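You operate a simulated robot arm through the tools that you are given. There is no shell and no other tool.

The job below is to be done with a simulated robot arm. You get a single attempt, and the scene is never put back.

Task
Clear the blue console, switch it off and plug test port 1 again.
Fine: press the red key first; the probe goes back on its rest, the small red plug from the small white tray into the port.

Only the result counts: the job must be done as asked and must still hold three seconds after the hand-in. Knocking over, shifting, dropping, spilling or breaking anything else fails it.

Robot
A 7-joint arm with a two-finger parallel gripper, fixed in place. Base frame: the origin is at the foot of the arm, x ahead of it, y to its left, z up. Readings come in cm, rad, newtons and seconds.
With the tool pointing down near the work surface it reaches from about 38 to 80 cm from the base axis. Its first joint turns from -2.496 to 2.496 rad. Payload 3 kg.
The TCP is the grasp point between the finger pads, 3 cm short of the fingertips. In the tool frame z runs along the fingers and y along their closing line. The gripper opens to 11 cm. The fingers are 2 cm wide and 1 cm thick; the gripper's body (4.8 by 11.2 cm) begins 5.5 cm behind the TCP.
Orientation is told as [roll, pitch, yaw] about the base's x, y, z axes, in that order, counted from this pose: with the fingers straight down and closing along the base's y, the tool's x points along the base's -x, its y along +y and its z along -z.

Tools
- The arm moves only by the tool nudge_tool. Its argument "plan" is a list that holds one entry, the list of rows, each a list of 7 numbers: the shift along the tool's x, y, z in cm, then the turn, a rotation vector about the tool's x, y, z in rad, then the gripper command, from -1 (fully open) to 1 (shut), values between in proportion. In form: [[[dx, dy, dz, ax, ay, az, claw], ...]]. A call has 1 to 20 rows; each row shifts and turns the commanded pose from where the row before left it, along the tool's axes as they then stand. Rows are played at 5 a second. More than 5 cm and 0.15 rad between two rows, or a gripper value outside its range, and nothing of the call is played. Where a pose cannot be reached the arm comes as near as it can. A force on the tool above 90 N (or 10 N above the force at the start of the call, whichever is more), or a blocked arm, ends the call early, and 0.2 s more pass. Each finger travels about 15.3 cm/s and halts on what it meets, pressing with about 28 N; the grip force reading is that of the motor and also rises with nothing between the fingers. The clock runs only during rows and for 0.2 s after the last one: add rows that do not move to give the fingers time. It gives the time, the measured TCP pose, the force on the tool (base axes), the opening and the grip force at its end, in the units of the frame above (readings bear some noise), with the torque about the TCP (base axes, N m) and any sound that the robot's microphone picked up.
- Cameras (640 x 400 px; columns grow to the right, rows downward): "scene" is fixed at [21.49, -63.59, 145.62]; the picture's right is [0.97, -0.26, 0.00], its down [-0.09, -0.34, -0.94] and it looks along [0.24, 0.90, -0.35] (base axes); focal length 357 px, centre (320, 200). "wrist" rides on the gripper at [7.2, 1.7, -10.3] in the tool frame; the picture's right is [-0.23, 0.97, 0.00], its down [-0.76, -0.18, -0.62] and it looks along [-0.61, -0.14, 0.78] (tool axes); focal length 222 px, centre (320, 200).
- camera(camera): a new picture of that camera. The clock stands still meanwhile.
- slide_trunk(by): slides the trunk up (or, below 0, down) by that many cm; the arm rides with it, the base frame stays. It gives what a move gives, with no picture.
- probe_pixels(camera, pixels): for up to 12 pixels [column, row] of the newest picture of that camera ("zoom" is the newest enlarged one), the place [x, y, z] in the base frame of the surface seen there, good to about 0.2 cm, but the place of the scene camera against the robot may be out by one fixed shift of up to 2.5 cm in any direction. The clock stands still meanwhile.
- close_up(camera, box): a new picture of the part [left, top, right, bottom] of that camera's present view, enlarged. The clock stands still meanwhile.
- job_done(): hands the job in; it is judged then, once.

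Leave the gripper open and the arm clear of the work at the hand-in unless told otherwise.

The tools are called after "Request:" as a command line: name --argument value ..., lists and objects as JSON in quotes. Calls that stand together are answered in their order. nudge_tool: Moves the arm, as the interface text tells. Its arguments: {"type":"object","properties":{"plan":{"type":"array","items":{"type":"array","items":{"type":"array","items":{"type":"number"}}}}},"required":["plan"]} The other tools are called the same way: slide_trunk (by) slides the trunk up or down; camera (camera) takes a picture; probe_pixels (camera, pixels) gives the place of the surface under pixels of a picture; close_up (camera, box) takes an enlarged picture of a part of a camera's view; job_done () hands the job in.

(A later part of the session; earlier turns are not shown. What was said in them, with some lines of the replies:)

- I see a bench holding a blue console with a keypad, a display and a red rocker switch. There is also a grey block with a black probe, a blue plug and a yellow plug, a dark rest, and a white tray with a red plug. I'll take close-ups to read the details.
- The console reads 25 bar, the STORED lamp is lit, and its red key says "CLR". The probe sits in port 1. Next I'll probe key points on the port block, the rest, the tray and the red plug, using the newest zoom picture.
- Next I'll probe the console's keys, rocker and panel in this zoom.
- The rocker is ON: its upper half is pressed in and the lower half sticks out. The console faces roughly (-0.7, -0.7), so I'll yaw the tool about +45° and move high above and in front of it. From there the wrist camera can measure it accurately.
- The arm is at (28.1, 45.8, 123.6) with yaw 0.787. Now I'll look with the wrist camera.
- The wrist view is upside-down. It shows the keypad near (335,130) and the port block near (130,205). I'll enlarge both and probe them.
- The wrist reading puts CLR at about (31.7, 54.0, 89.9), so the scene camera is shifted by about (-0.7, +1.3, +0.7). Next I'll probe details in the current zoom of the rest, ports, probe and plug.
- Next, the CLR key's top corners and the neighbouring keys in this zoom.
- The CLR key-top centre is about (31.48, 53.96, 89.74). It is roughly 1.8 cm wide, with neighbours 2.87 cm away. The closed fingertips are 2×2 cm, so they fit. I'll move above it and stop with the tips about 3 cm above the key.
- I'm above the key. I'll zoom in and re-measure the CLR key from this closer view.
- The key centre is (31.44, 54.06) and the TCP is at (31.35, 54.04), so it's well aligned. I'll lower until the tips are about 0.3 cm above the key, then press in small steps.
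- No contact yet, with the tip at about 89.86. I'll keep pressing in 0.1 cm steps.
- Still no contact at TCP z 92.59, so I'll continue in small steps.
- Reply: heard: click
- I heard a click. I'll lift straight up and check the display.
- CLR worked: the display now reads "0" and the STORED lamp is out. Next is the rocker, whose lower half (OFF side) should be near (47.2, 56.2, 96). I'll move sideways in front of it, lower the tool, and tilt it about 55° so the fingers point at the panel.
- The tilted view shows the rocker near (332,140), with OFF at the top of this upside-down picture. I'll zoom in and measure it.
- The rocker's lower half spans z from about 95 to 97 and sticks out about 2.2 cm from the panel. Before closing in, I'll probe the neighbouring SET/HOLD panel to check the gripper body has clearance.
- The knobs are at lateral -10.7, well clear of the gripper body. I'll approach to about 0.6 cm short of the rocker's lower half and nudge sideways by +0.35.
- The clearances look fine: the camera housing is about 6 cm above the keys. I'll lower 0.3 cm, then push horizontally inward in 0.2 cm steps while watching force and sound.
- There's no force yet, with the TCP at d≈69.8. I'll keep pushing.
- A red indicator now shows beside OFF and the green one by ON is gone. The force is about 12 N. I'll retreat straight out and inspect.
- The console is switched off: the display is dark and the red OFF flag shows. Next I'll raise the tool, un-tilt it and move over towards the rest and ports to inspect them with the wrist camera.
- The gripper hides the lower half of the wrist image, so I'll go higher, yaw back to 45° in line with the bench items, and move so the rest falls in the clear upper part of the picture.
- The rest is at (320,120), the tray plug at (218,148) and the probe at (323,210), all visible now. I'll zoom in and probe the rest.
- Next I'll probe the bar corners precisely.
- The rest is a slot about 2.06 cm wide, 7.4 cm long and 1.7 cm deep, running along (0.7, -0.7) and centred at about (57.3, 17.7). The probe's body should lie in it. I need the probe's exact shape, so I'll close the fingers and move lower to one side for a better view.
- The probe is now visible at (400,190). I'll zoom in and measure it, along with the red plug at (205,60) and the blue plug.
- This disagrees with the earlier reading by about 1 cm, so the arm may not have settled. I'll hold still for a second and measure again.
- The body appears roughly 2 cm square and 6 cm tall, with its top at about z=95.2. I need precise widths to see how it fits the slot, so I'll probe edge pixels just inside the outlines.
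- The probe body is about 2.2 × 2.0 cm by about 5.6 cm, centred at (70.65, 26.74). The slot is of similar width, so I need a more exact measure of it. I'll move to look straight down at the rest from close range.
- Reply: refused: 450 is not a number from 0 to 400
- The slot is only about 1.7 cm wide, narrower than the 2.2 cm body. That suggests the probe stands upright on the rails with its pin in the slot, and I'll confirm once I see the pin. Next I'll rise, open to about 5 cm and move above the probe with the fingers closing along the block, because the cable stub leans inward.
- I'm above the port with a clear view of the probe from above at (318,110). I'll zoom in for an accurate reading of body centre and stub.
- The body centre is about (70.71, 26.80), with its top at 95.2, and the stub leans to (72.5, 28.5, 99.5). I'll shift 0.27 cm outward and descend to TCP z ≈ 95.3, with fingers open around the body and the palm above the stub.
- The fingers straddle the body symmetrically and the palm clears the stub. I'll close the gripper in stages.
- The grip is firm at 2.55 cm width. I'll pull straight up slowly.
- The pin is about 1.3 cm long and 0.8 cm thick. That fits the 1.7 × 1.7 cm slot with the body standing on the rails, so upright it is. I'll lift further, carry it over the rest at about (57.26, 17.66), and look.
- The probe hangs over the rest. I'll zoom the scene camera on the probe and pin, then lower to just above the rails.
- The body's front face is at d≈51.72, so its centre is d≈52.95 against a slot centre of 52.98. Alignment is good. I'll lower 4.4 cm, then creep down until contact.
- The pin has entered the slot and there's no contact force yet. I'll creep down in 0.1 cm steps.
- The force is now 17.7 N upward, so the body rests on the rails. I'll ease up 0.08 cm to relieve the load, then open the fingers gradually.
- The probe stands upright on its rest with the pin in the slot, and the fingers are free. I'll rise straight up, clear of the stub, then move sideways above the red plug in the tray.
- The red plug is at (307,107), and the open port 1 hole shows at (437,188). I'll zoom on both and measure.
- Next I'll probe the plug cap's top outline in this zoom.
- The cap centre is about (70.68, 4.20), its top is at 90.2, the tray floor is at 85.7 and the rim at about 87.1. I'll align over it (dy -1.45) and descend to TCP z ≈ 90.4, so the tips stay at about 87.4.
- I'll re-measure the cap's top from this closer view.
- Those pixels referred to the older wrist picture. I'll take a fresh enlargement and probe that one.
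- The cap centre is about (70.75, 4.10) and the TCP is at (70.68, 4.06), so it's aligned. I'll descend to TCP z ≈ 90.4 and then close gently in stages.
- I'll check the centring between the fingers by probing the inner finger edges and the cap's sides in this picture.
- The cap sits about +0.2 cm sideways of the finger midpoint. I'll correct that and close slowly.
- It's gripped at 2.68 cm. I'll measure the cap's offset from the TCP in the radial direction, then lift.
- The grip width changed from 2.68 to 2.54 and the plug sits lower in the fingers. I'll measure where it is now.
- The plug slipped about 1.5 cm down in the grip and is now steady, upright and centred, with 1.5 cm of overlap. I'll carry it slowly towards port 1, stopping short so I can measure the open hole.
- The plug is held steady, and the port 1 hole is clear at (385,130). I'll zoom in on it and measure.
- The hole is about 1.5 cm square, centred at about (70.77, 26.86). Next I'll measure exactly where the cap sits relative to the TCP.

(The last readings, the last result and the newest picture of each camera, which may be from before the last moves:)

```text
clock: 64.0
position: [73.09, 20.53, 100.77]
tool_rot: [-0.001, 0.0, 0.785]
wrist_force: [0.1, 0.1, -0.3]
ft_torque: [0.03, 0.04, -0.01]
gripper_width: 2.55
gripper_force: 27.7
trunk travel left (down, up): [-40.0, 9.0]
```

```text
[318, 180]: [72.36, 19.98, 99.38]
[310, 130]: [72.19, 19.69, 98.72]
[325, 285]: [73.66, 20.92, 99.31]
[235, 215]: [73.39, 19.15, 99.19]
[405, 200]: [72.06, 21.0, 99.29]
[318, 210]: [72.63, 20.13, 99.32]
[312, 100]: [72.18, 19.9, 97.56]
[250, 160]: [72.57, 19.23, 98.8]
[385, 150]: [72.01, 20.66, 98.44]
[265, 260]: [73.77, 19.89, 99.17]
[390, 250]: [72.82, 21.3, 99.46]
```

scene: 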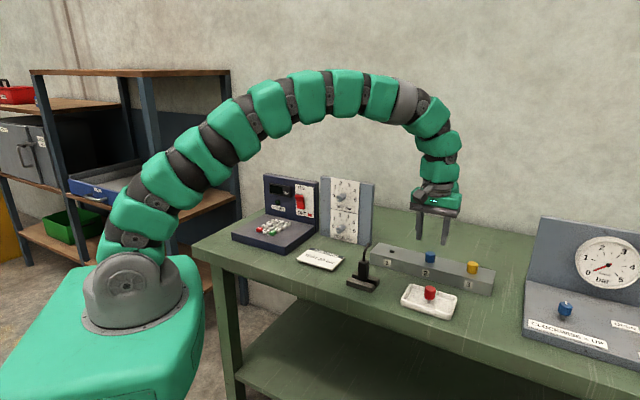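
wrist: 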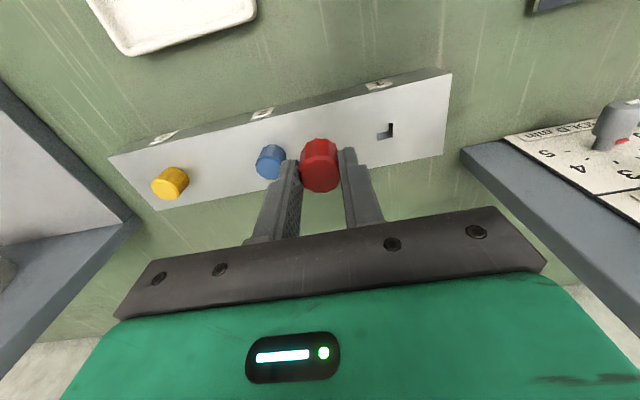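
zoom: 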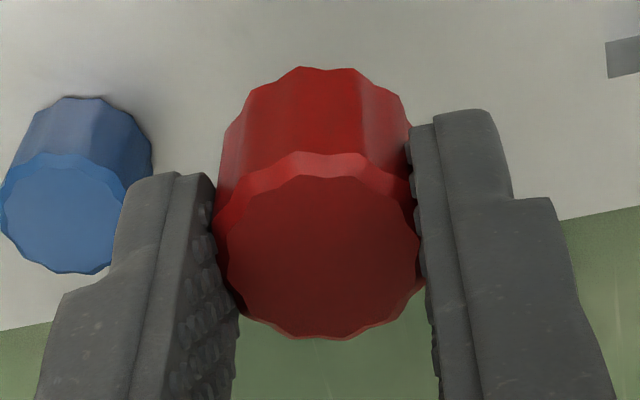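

The cap centre is about 0.12 cm inward of the TCP. I'll move over the hole slowly (dx -2.7, dy +6.15).

Request:
nudge_tool --plan '[[[-0.25, 0.5, 0, 0, 0, 0, 1], [-0.45, 1.0, 0, 0, 0, 0, 1], [-0.5, 1.15, 0, 0, 0, 0, 1], [-0.5, 1.2, 0, 0, 0, 0, 1], [-0.5, 1.1, 0, 0, 0, 0, 1], [-0.3, 0.8, 0, 0, 0, 0, 1], [-0.2, 0.4, 0, 0, 0, 0, 1], [0, 0, 0, 0, 0, 0, 1], [0, 0, 0, 0, 0, 0, 1], [0, 0, 0, 0, 0, 0, 1], [0, 0, 0, 0, 0, 0, 1]]]'

Request:
camera --camera "wrist"

Request:
close_up --camera "scene" --box '[350, 190, 430, 270]'

```text
clock: 66.4
position: [70.77, 26.82, 100.79]
tool_rot: [0.0, 0.001, 0.784]
wrist_force: [0.8, -0.7, 0.8]
ft_torque: [-0.02, 0.0, 0.01]
gripper_width: 2.58
gripper_force: 28.3
trunk travel left (down, up): [-40.0, 9.0]
```

```text
taken
```

wrist: 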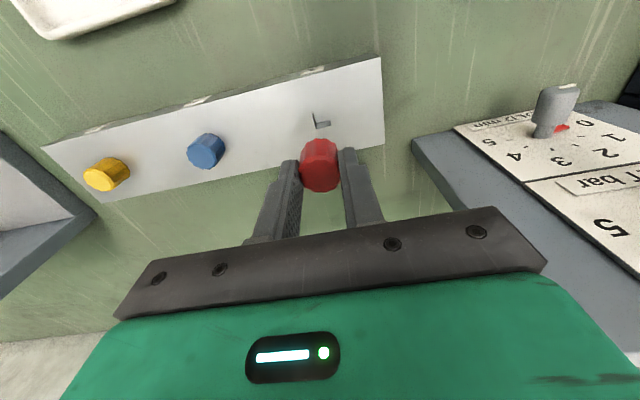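

```text
5.00 times, centred on (390, 230) of scene
```

zoom: 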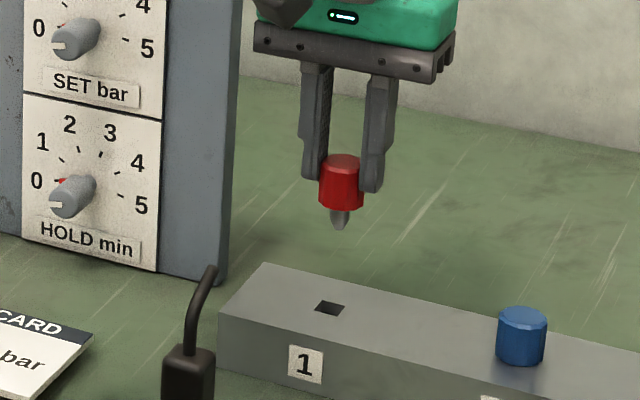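

The TCP is above the hole. I'll lower 4 cm so the pin tip is about 1.5 cm above the block, and re-check alignment from both cameras.

Request:
nudge_tool --plan '[[[0, 0, 0.5, 0, 0, 0, 1], [0, 0, 1, 0, 0, 0, 1], [0, 0, 1, 0, 0, 0, 1], [0, 0, 1, 0, 0, 0, 1], [0, 0, 0.5, 0, 0, 0, 1], [0, 0, 0, 0, 0, 0, 1], [0, 0, 0, 0, 0, 0, 1], [0, 0, 0, 0, 0, 0, 1]]]'

Request:
close_up --camera "wrist" --box '[270, 90, 370, 210]'

Request:
probe_pixels --camera "zoom" --pixels '[[318, 200], [318, 100], [318, 120], [250, 130], [400, 130], [318, 150], [318, 240], [318, 280], [270, 110], [360, 100]]'

Request:
close_up --camera "scene" --box '[360, 210, 420, 270]'

```text
clock: 68.2
position: [70.77, 26.75, 96.93]
tool_rot: [-0.001, 0.0, 0.784]
wrist_force: [0.2, 0.1, -0.3]
ft_torque: [0.0, 0.01, -0.01]
gripper_width: 2.54
gripper_force: 27.8
trunk travel left (down, up): [-40.0, 9.0]
```

```text
3.33 times, centred on (320, 150) of wrist
```

zoom: 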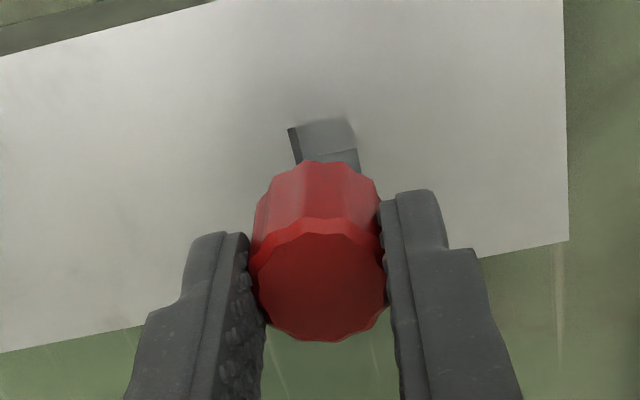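

```text
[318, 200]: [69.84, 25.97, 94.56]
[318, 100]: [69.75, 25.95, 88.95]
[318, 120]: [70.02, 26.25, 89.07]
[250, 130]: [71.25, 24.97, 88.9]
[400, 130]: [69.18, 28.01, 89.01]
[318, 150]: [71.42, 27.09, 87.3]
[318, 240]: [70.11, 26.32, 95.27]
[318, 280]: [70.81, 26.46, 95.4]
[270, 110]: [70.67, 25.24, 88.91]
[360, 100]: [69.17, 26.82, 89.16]
```

```text
6.67 times, centred on (390, 240) of scene
```

zoom: 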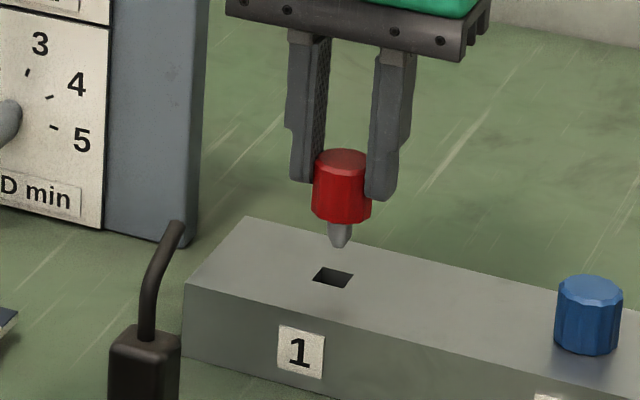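

Hole centre is lat ≈ -31.0, d ≈ 69.0, and the plug is at lat ≈ -31.1, d ≈ 69.05. I'll nudge +0.1 sideways and lower the pin into the hole, checking force.

Request:
nudge_tool --plan '[[[0, 0.1, 0, 0, 0, 0, 1], [0, 0, 0.4, 0, 0, 0, 1], [0, 0, 0.4, 0, 0, 0, 1], [0, 0, 0.4, 0, 0, 0, 1], [0, 0, 0.4, 0, 0, 0, 1], [0, 0, 0.3, 0, 0, 0, 1], [0, 0, 0, 0, 0, 0, 1], [0, 0, 0, 0, 0, 0, 1]]]'

Request:
close_up --camera "scene" --box '[360, 210, 420, 270]'

Request:
close_up --camera "wrist" --box '[270, 90, 370, 210]'

```text
clock: 70.0
position: [70.59, 26.75, 94.89]
tool_rot: [0.001, -0.001, 0.786]
wrist_force: [0.3, -0.3, -0.8]
ft_torque: [0.01, 0.02, 0.0]
gripper_width: 2.55
gripper_force: 27.6
trunk travel left (down, up): [-40.0, 9.0]
```

```text
6.67 times, centred on (390, 240) of scene
```

zoom: 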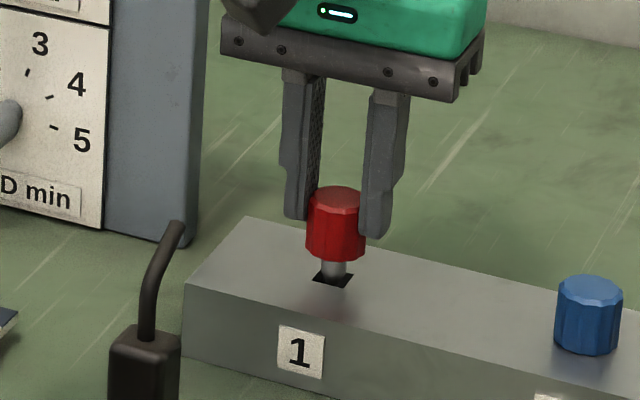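

```text
3.33 times, centred on (320, 150) of wrist
```

zoom: 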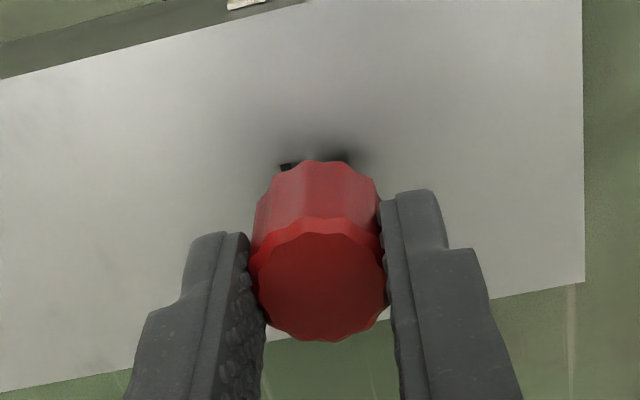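

The pin is entering the hole with no resistance. I'll continue down slowly.

Request:
nudge_tool --plan '[[[0, 0, 0.3, 0, 0, 0, 1], [0, 0, 0.3, 0, 0, 0, 1], [0, 0, 0.3, 0, 0, 0, 1], [0, 0, 0.2, 0, 0, 0, 1], [0, 0, 0.1, 0, 0, 0, 1], [0, 0, 0, 0, 0, 0, 1], [0, 0, 0, 0, 0, 0, 1]]]'

Request:
close_up --camera "scene" --box '[360, 210, 420, 270]'

```text
clock: 71.6
position: [70.62, 26.84, 93.81]
tool_rot: [-0.001, -0.001, 0.787]
wrist_force: [-0.2, 1.0, 0.6]
ft_torque: [0.0, 0.02, 0.04]
gripper_width: 2.55
gripper_force: 28.4
trunk travel left (down, up): [-40.0, 9.0]
```

```text
6.67 times, centred on (390, 240) of scene
```

zoom: 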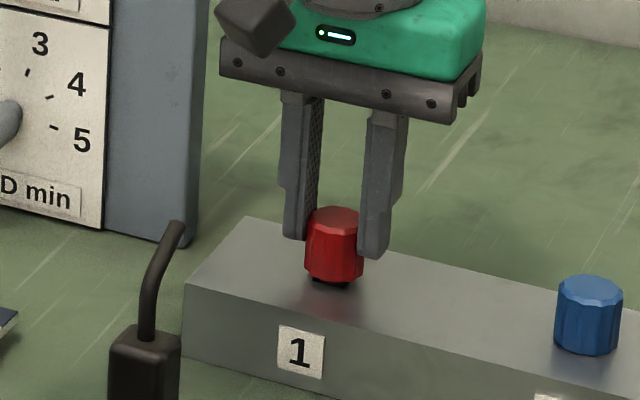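

The cap is nearly down on the block. I'll creep in 0.1 cm steps until it seats.

Request:
nudge_tool --plan '[[[0, 0, 0.1, 0, 0, 0, 1], [0, 0, 0.1, 0, 0, 0, 1], [0, 0, 0.1, 0, 0, 0, 1], [0, 0, 0, 0, 0, 0, 1], [0, 0, 0, 0, 0, 0, 1]]]'

Request:
close_up --camera "scene" --box '[360, 210, 420, 270]'

```text
clock: 72.8
position: [70.6, 26.87, 93.4]
tool_rot: [0.0, 0.0, 0.785]
wrist_force: [0.2, -0.3, 0.0]
ft_torque: [-0.04, 0.07, 0.0]
gripper_width: 2.55
gripper_force: 27.7
trunk travel left (down, up): [-40.0, 9.0]
```

```text
6.67 times, centred on (390, 240) of scene
```

zoom: 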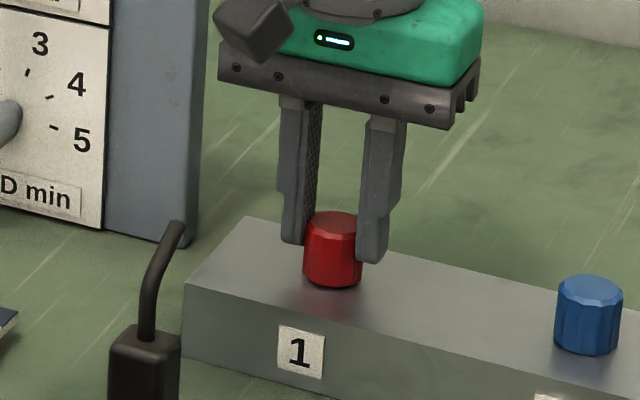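

Request:
nudge_tool --plan '[[[0, 0, 0.1, 0, 0, 0, 1], [0, 0, 0.1, 0, 0, 0, 1], [0, 0, 0, 0, 0, 0, 1], [0, 0, 0, 0, 0, 0, 1]]]'

Request:
close_up --camera "scene" --box '[360, 210, 420, 270]'

Request:
close_up --camera "wrist" --box '[270, 90, 370, 210]'

```text
clock: 73.8
position: [70.55, 27.04, 93.33]
tool_rot: [-0.001, 0.0, 0.786]
wrist_force: [0.4, 0.5, 8.2]
ft_torque: [-0.02, 0.03, 0.01]
gripper_width: 2.56
gripper_force: 27.9
trunk travel left (down, up): [-40.0, 9.0]
```

```text
6.67 times, centred on (390, 240) of scene
```

zoom: 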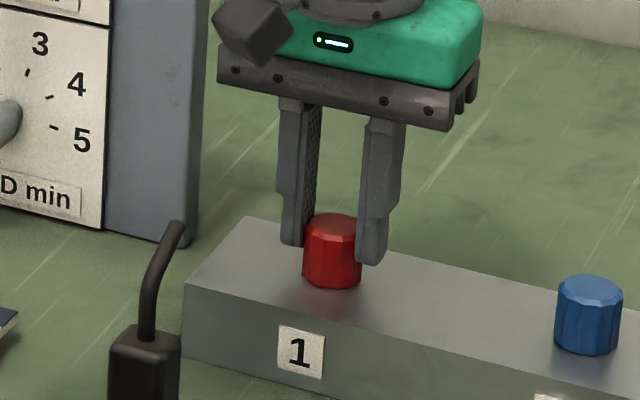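

```text
3.33 times, centred on (320, 150) of wrist
```

zoom: 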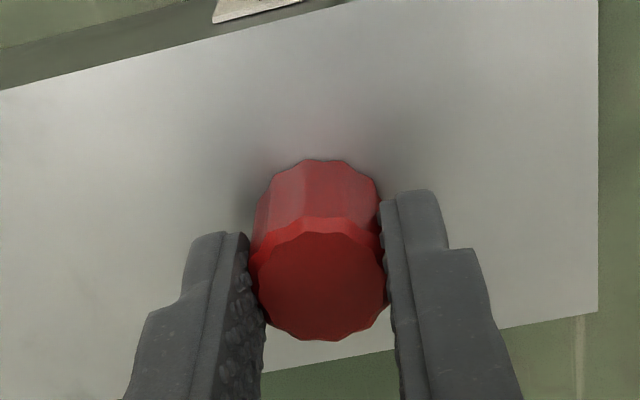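

The contact force is 8 N and the cap looks flush. I'll verify cap-top height, then release by opening gradually.

Request:
probe_pixels --camera "zoom" --pixels '[[318, 260], [318, 290], [300, 280], [340, 280], [318, 180], [316, 166]]'

Request:
nudge_tool --plan '[[[0, 0, 0.05, 0, 0, 0, 1], [0, 0, 0, 0, 0, 0, 1], [0, 0, 0, 0, 0, 0, 0.53], [0, 0, 0, 0, 0, 0, 0.48], [0, 0, 0, 0, 0, 0, 0.4], [0, 0, 0, 0, 0, 0, 0.3], [0, 0, 0, 0, 0, 0, 0.2], [0, 0, 0, 0, 0, 0, 0.1], [0, 0, 0, 0, 0, 0, 0.1]]]'

Request:
close_up --camera "scene" --box '[360, 210, 420, 270]'

Request:
close_up --camera "wrist" --box '[220, 90, 400, 210]'

```text
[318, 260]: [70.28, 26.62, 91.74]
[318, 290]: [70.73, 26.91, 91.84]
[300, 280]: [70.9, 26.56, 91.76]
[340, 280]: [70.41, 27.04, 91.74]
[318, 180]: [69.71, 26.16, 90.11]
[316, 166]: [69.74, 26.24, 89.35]
```

```text
clock: 75.8
position: [70.62, 26.91, 93.27]
tool_rot: [0.001, 0.001, 0.785]
wrist_force: [1.0, -0.1, -0.7]
ft_torque: [0.01, -0.03, 0.01]
gripper_width: 4.94
gripper_force: 0.0
trunk travel left (down, up): [-40.0, 9.0]
```

```text
6.67 times, centred on (390, 240) of scene
```

zoom: 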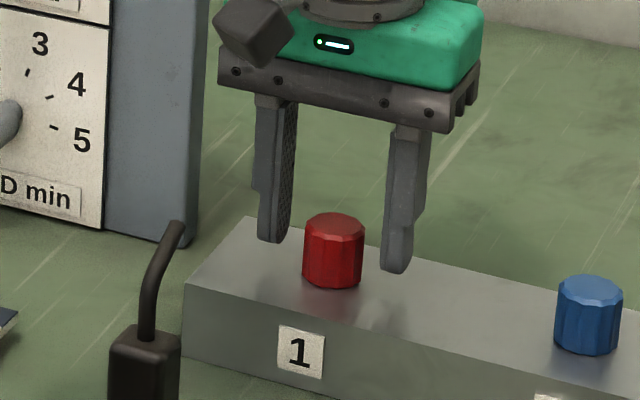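

```text
3.33 times, centred on (310, 150) of wrist
```

zoom: 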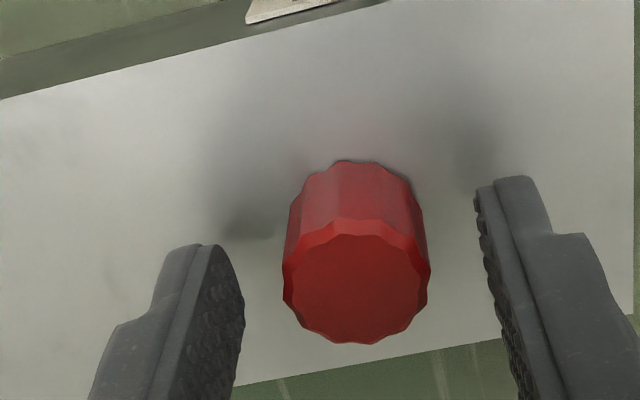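

The cap top is at 91.75, the same as the seated blue plug, so the plug is fully home and released. I'll retreat straight up, open fully, and check everything.

Request:
nudge_tool --plan '[[[0, 0, -1, 0, 0, 0, 0.1], [0, 0, -2, 0, 0, 0, 0.1], [0, 0, -3, 0, 0, 0, 0.1], [0, 0, -4, 0, 0, 0, 0.1], [0, 0, -4, 0, 0, 0, 0.1], [0, 0, -4, 0, 0, 0, -0.5], [0, 0, -4, 0, 0, 0, -1], [2, 0, -2, 0, 0, 0, -1], [3, 0, 0, 0, 0, 0, -1], [3, 0, 0, 0, 0, 0, -1], [3, 0, 0, 0, 0, 0, -1], [3, 0, 0, 0, 0, 0, -1], [0, 0, 0, 0, 0, 0, -1], [0, 0, 0, 0, 0, 0, -1]]]'

Request:
camera --camera "scene"

Request:
camera --camera "wrist"

Request:
close_up --camera "scene" --box '[330, 210, 500, 320]'

Request:
close_up --camera "scene" --box '[220, 160, 380, 280]'

```text
clock: 78.8
position: [60.82, 17.2, 117.3]
tool_rot: [-0.001, 0.0, 0.784]
wrist_force: [-0.3, -0.4, -0.5]
ft_torque: [0.01, -0.01, 0.02]
gripper_width: 11.02
gripper_force: 0.0
trunk travel left (down, up): [-40.0, 9.0]
```

```text
taken
```

scene: 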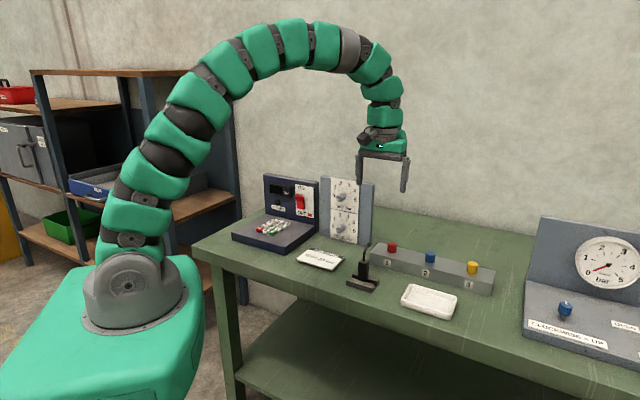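

```text
taken
```

wrist: 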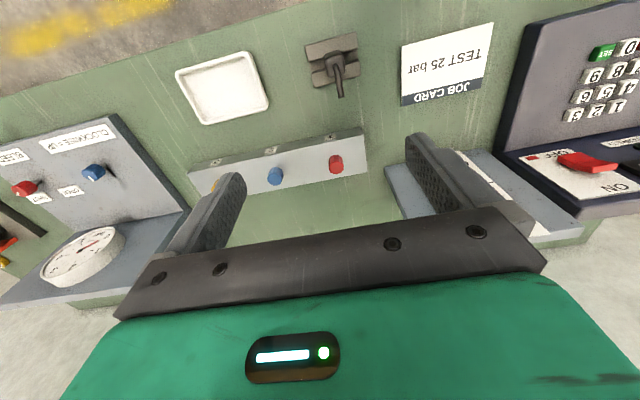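

```text
3.64 times, centred on (415, 265) of scene
```

zoom: 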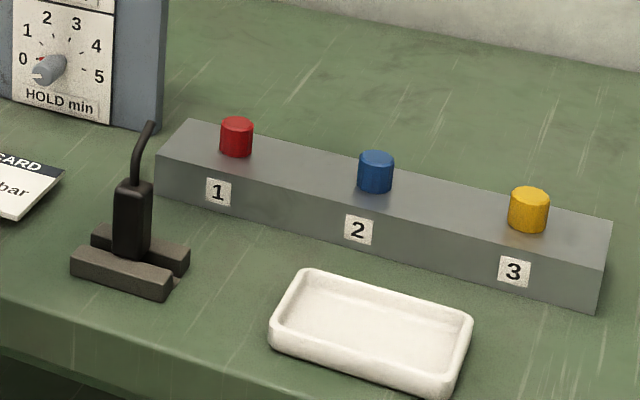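

```text
3.33 times, centred on (300, 220) of scene
```

zoom: 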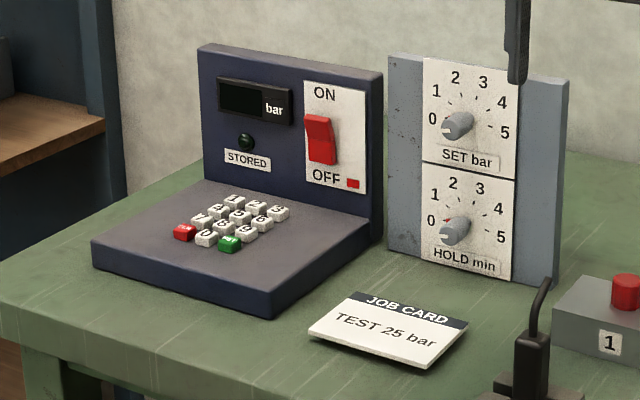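

Everything checks out:
- **Console:** the display is dark, the STORED lamp is out, and the rocker is at OFF with its red flag showing.
- **Probe:** it stands on its rest with its pin in the slot.
- **Red plug:** it is seated in port 1, and the tray is empty.
- **Surroundings:** nothing else has moved.

The gripper is open and the arm is well above the work, so I'm handing in.

Request:
job_done

```text
The job is handed in.
```

The console is cleared and switched off, the probe is back on its rest, and the red plug is in test port 1. I've handed the job in, but no verdict on it has come back.

- **Console:** I pressed the red CLR key first. The display went from 25 to 0 and the STORED lamp went out. Then I switched the rocker to OFF; the display is dark and the red OFF flag shows.
- **Probe:** It stands upright on its rest, with the pin in the slot and the body on the two rails. The body is wider than the slot, so I took upright to be the intended position.
- **Red plug:** It is fully seated in port 1, with its cap at the same height as the blue plug in port 2. It slipped about 1.5 cm down in the fingers when I lifted it from the tray, but stayed upright and went in cleanly.

In the last pictures nothing else on the bench had moved. The gripper is open and the arm is well above the work.
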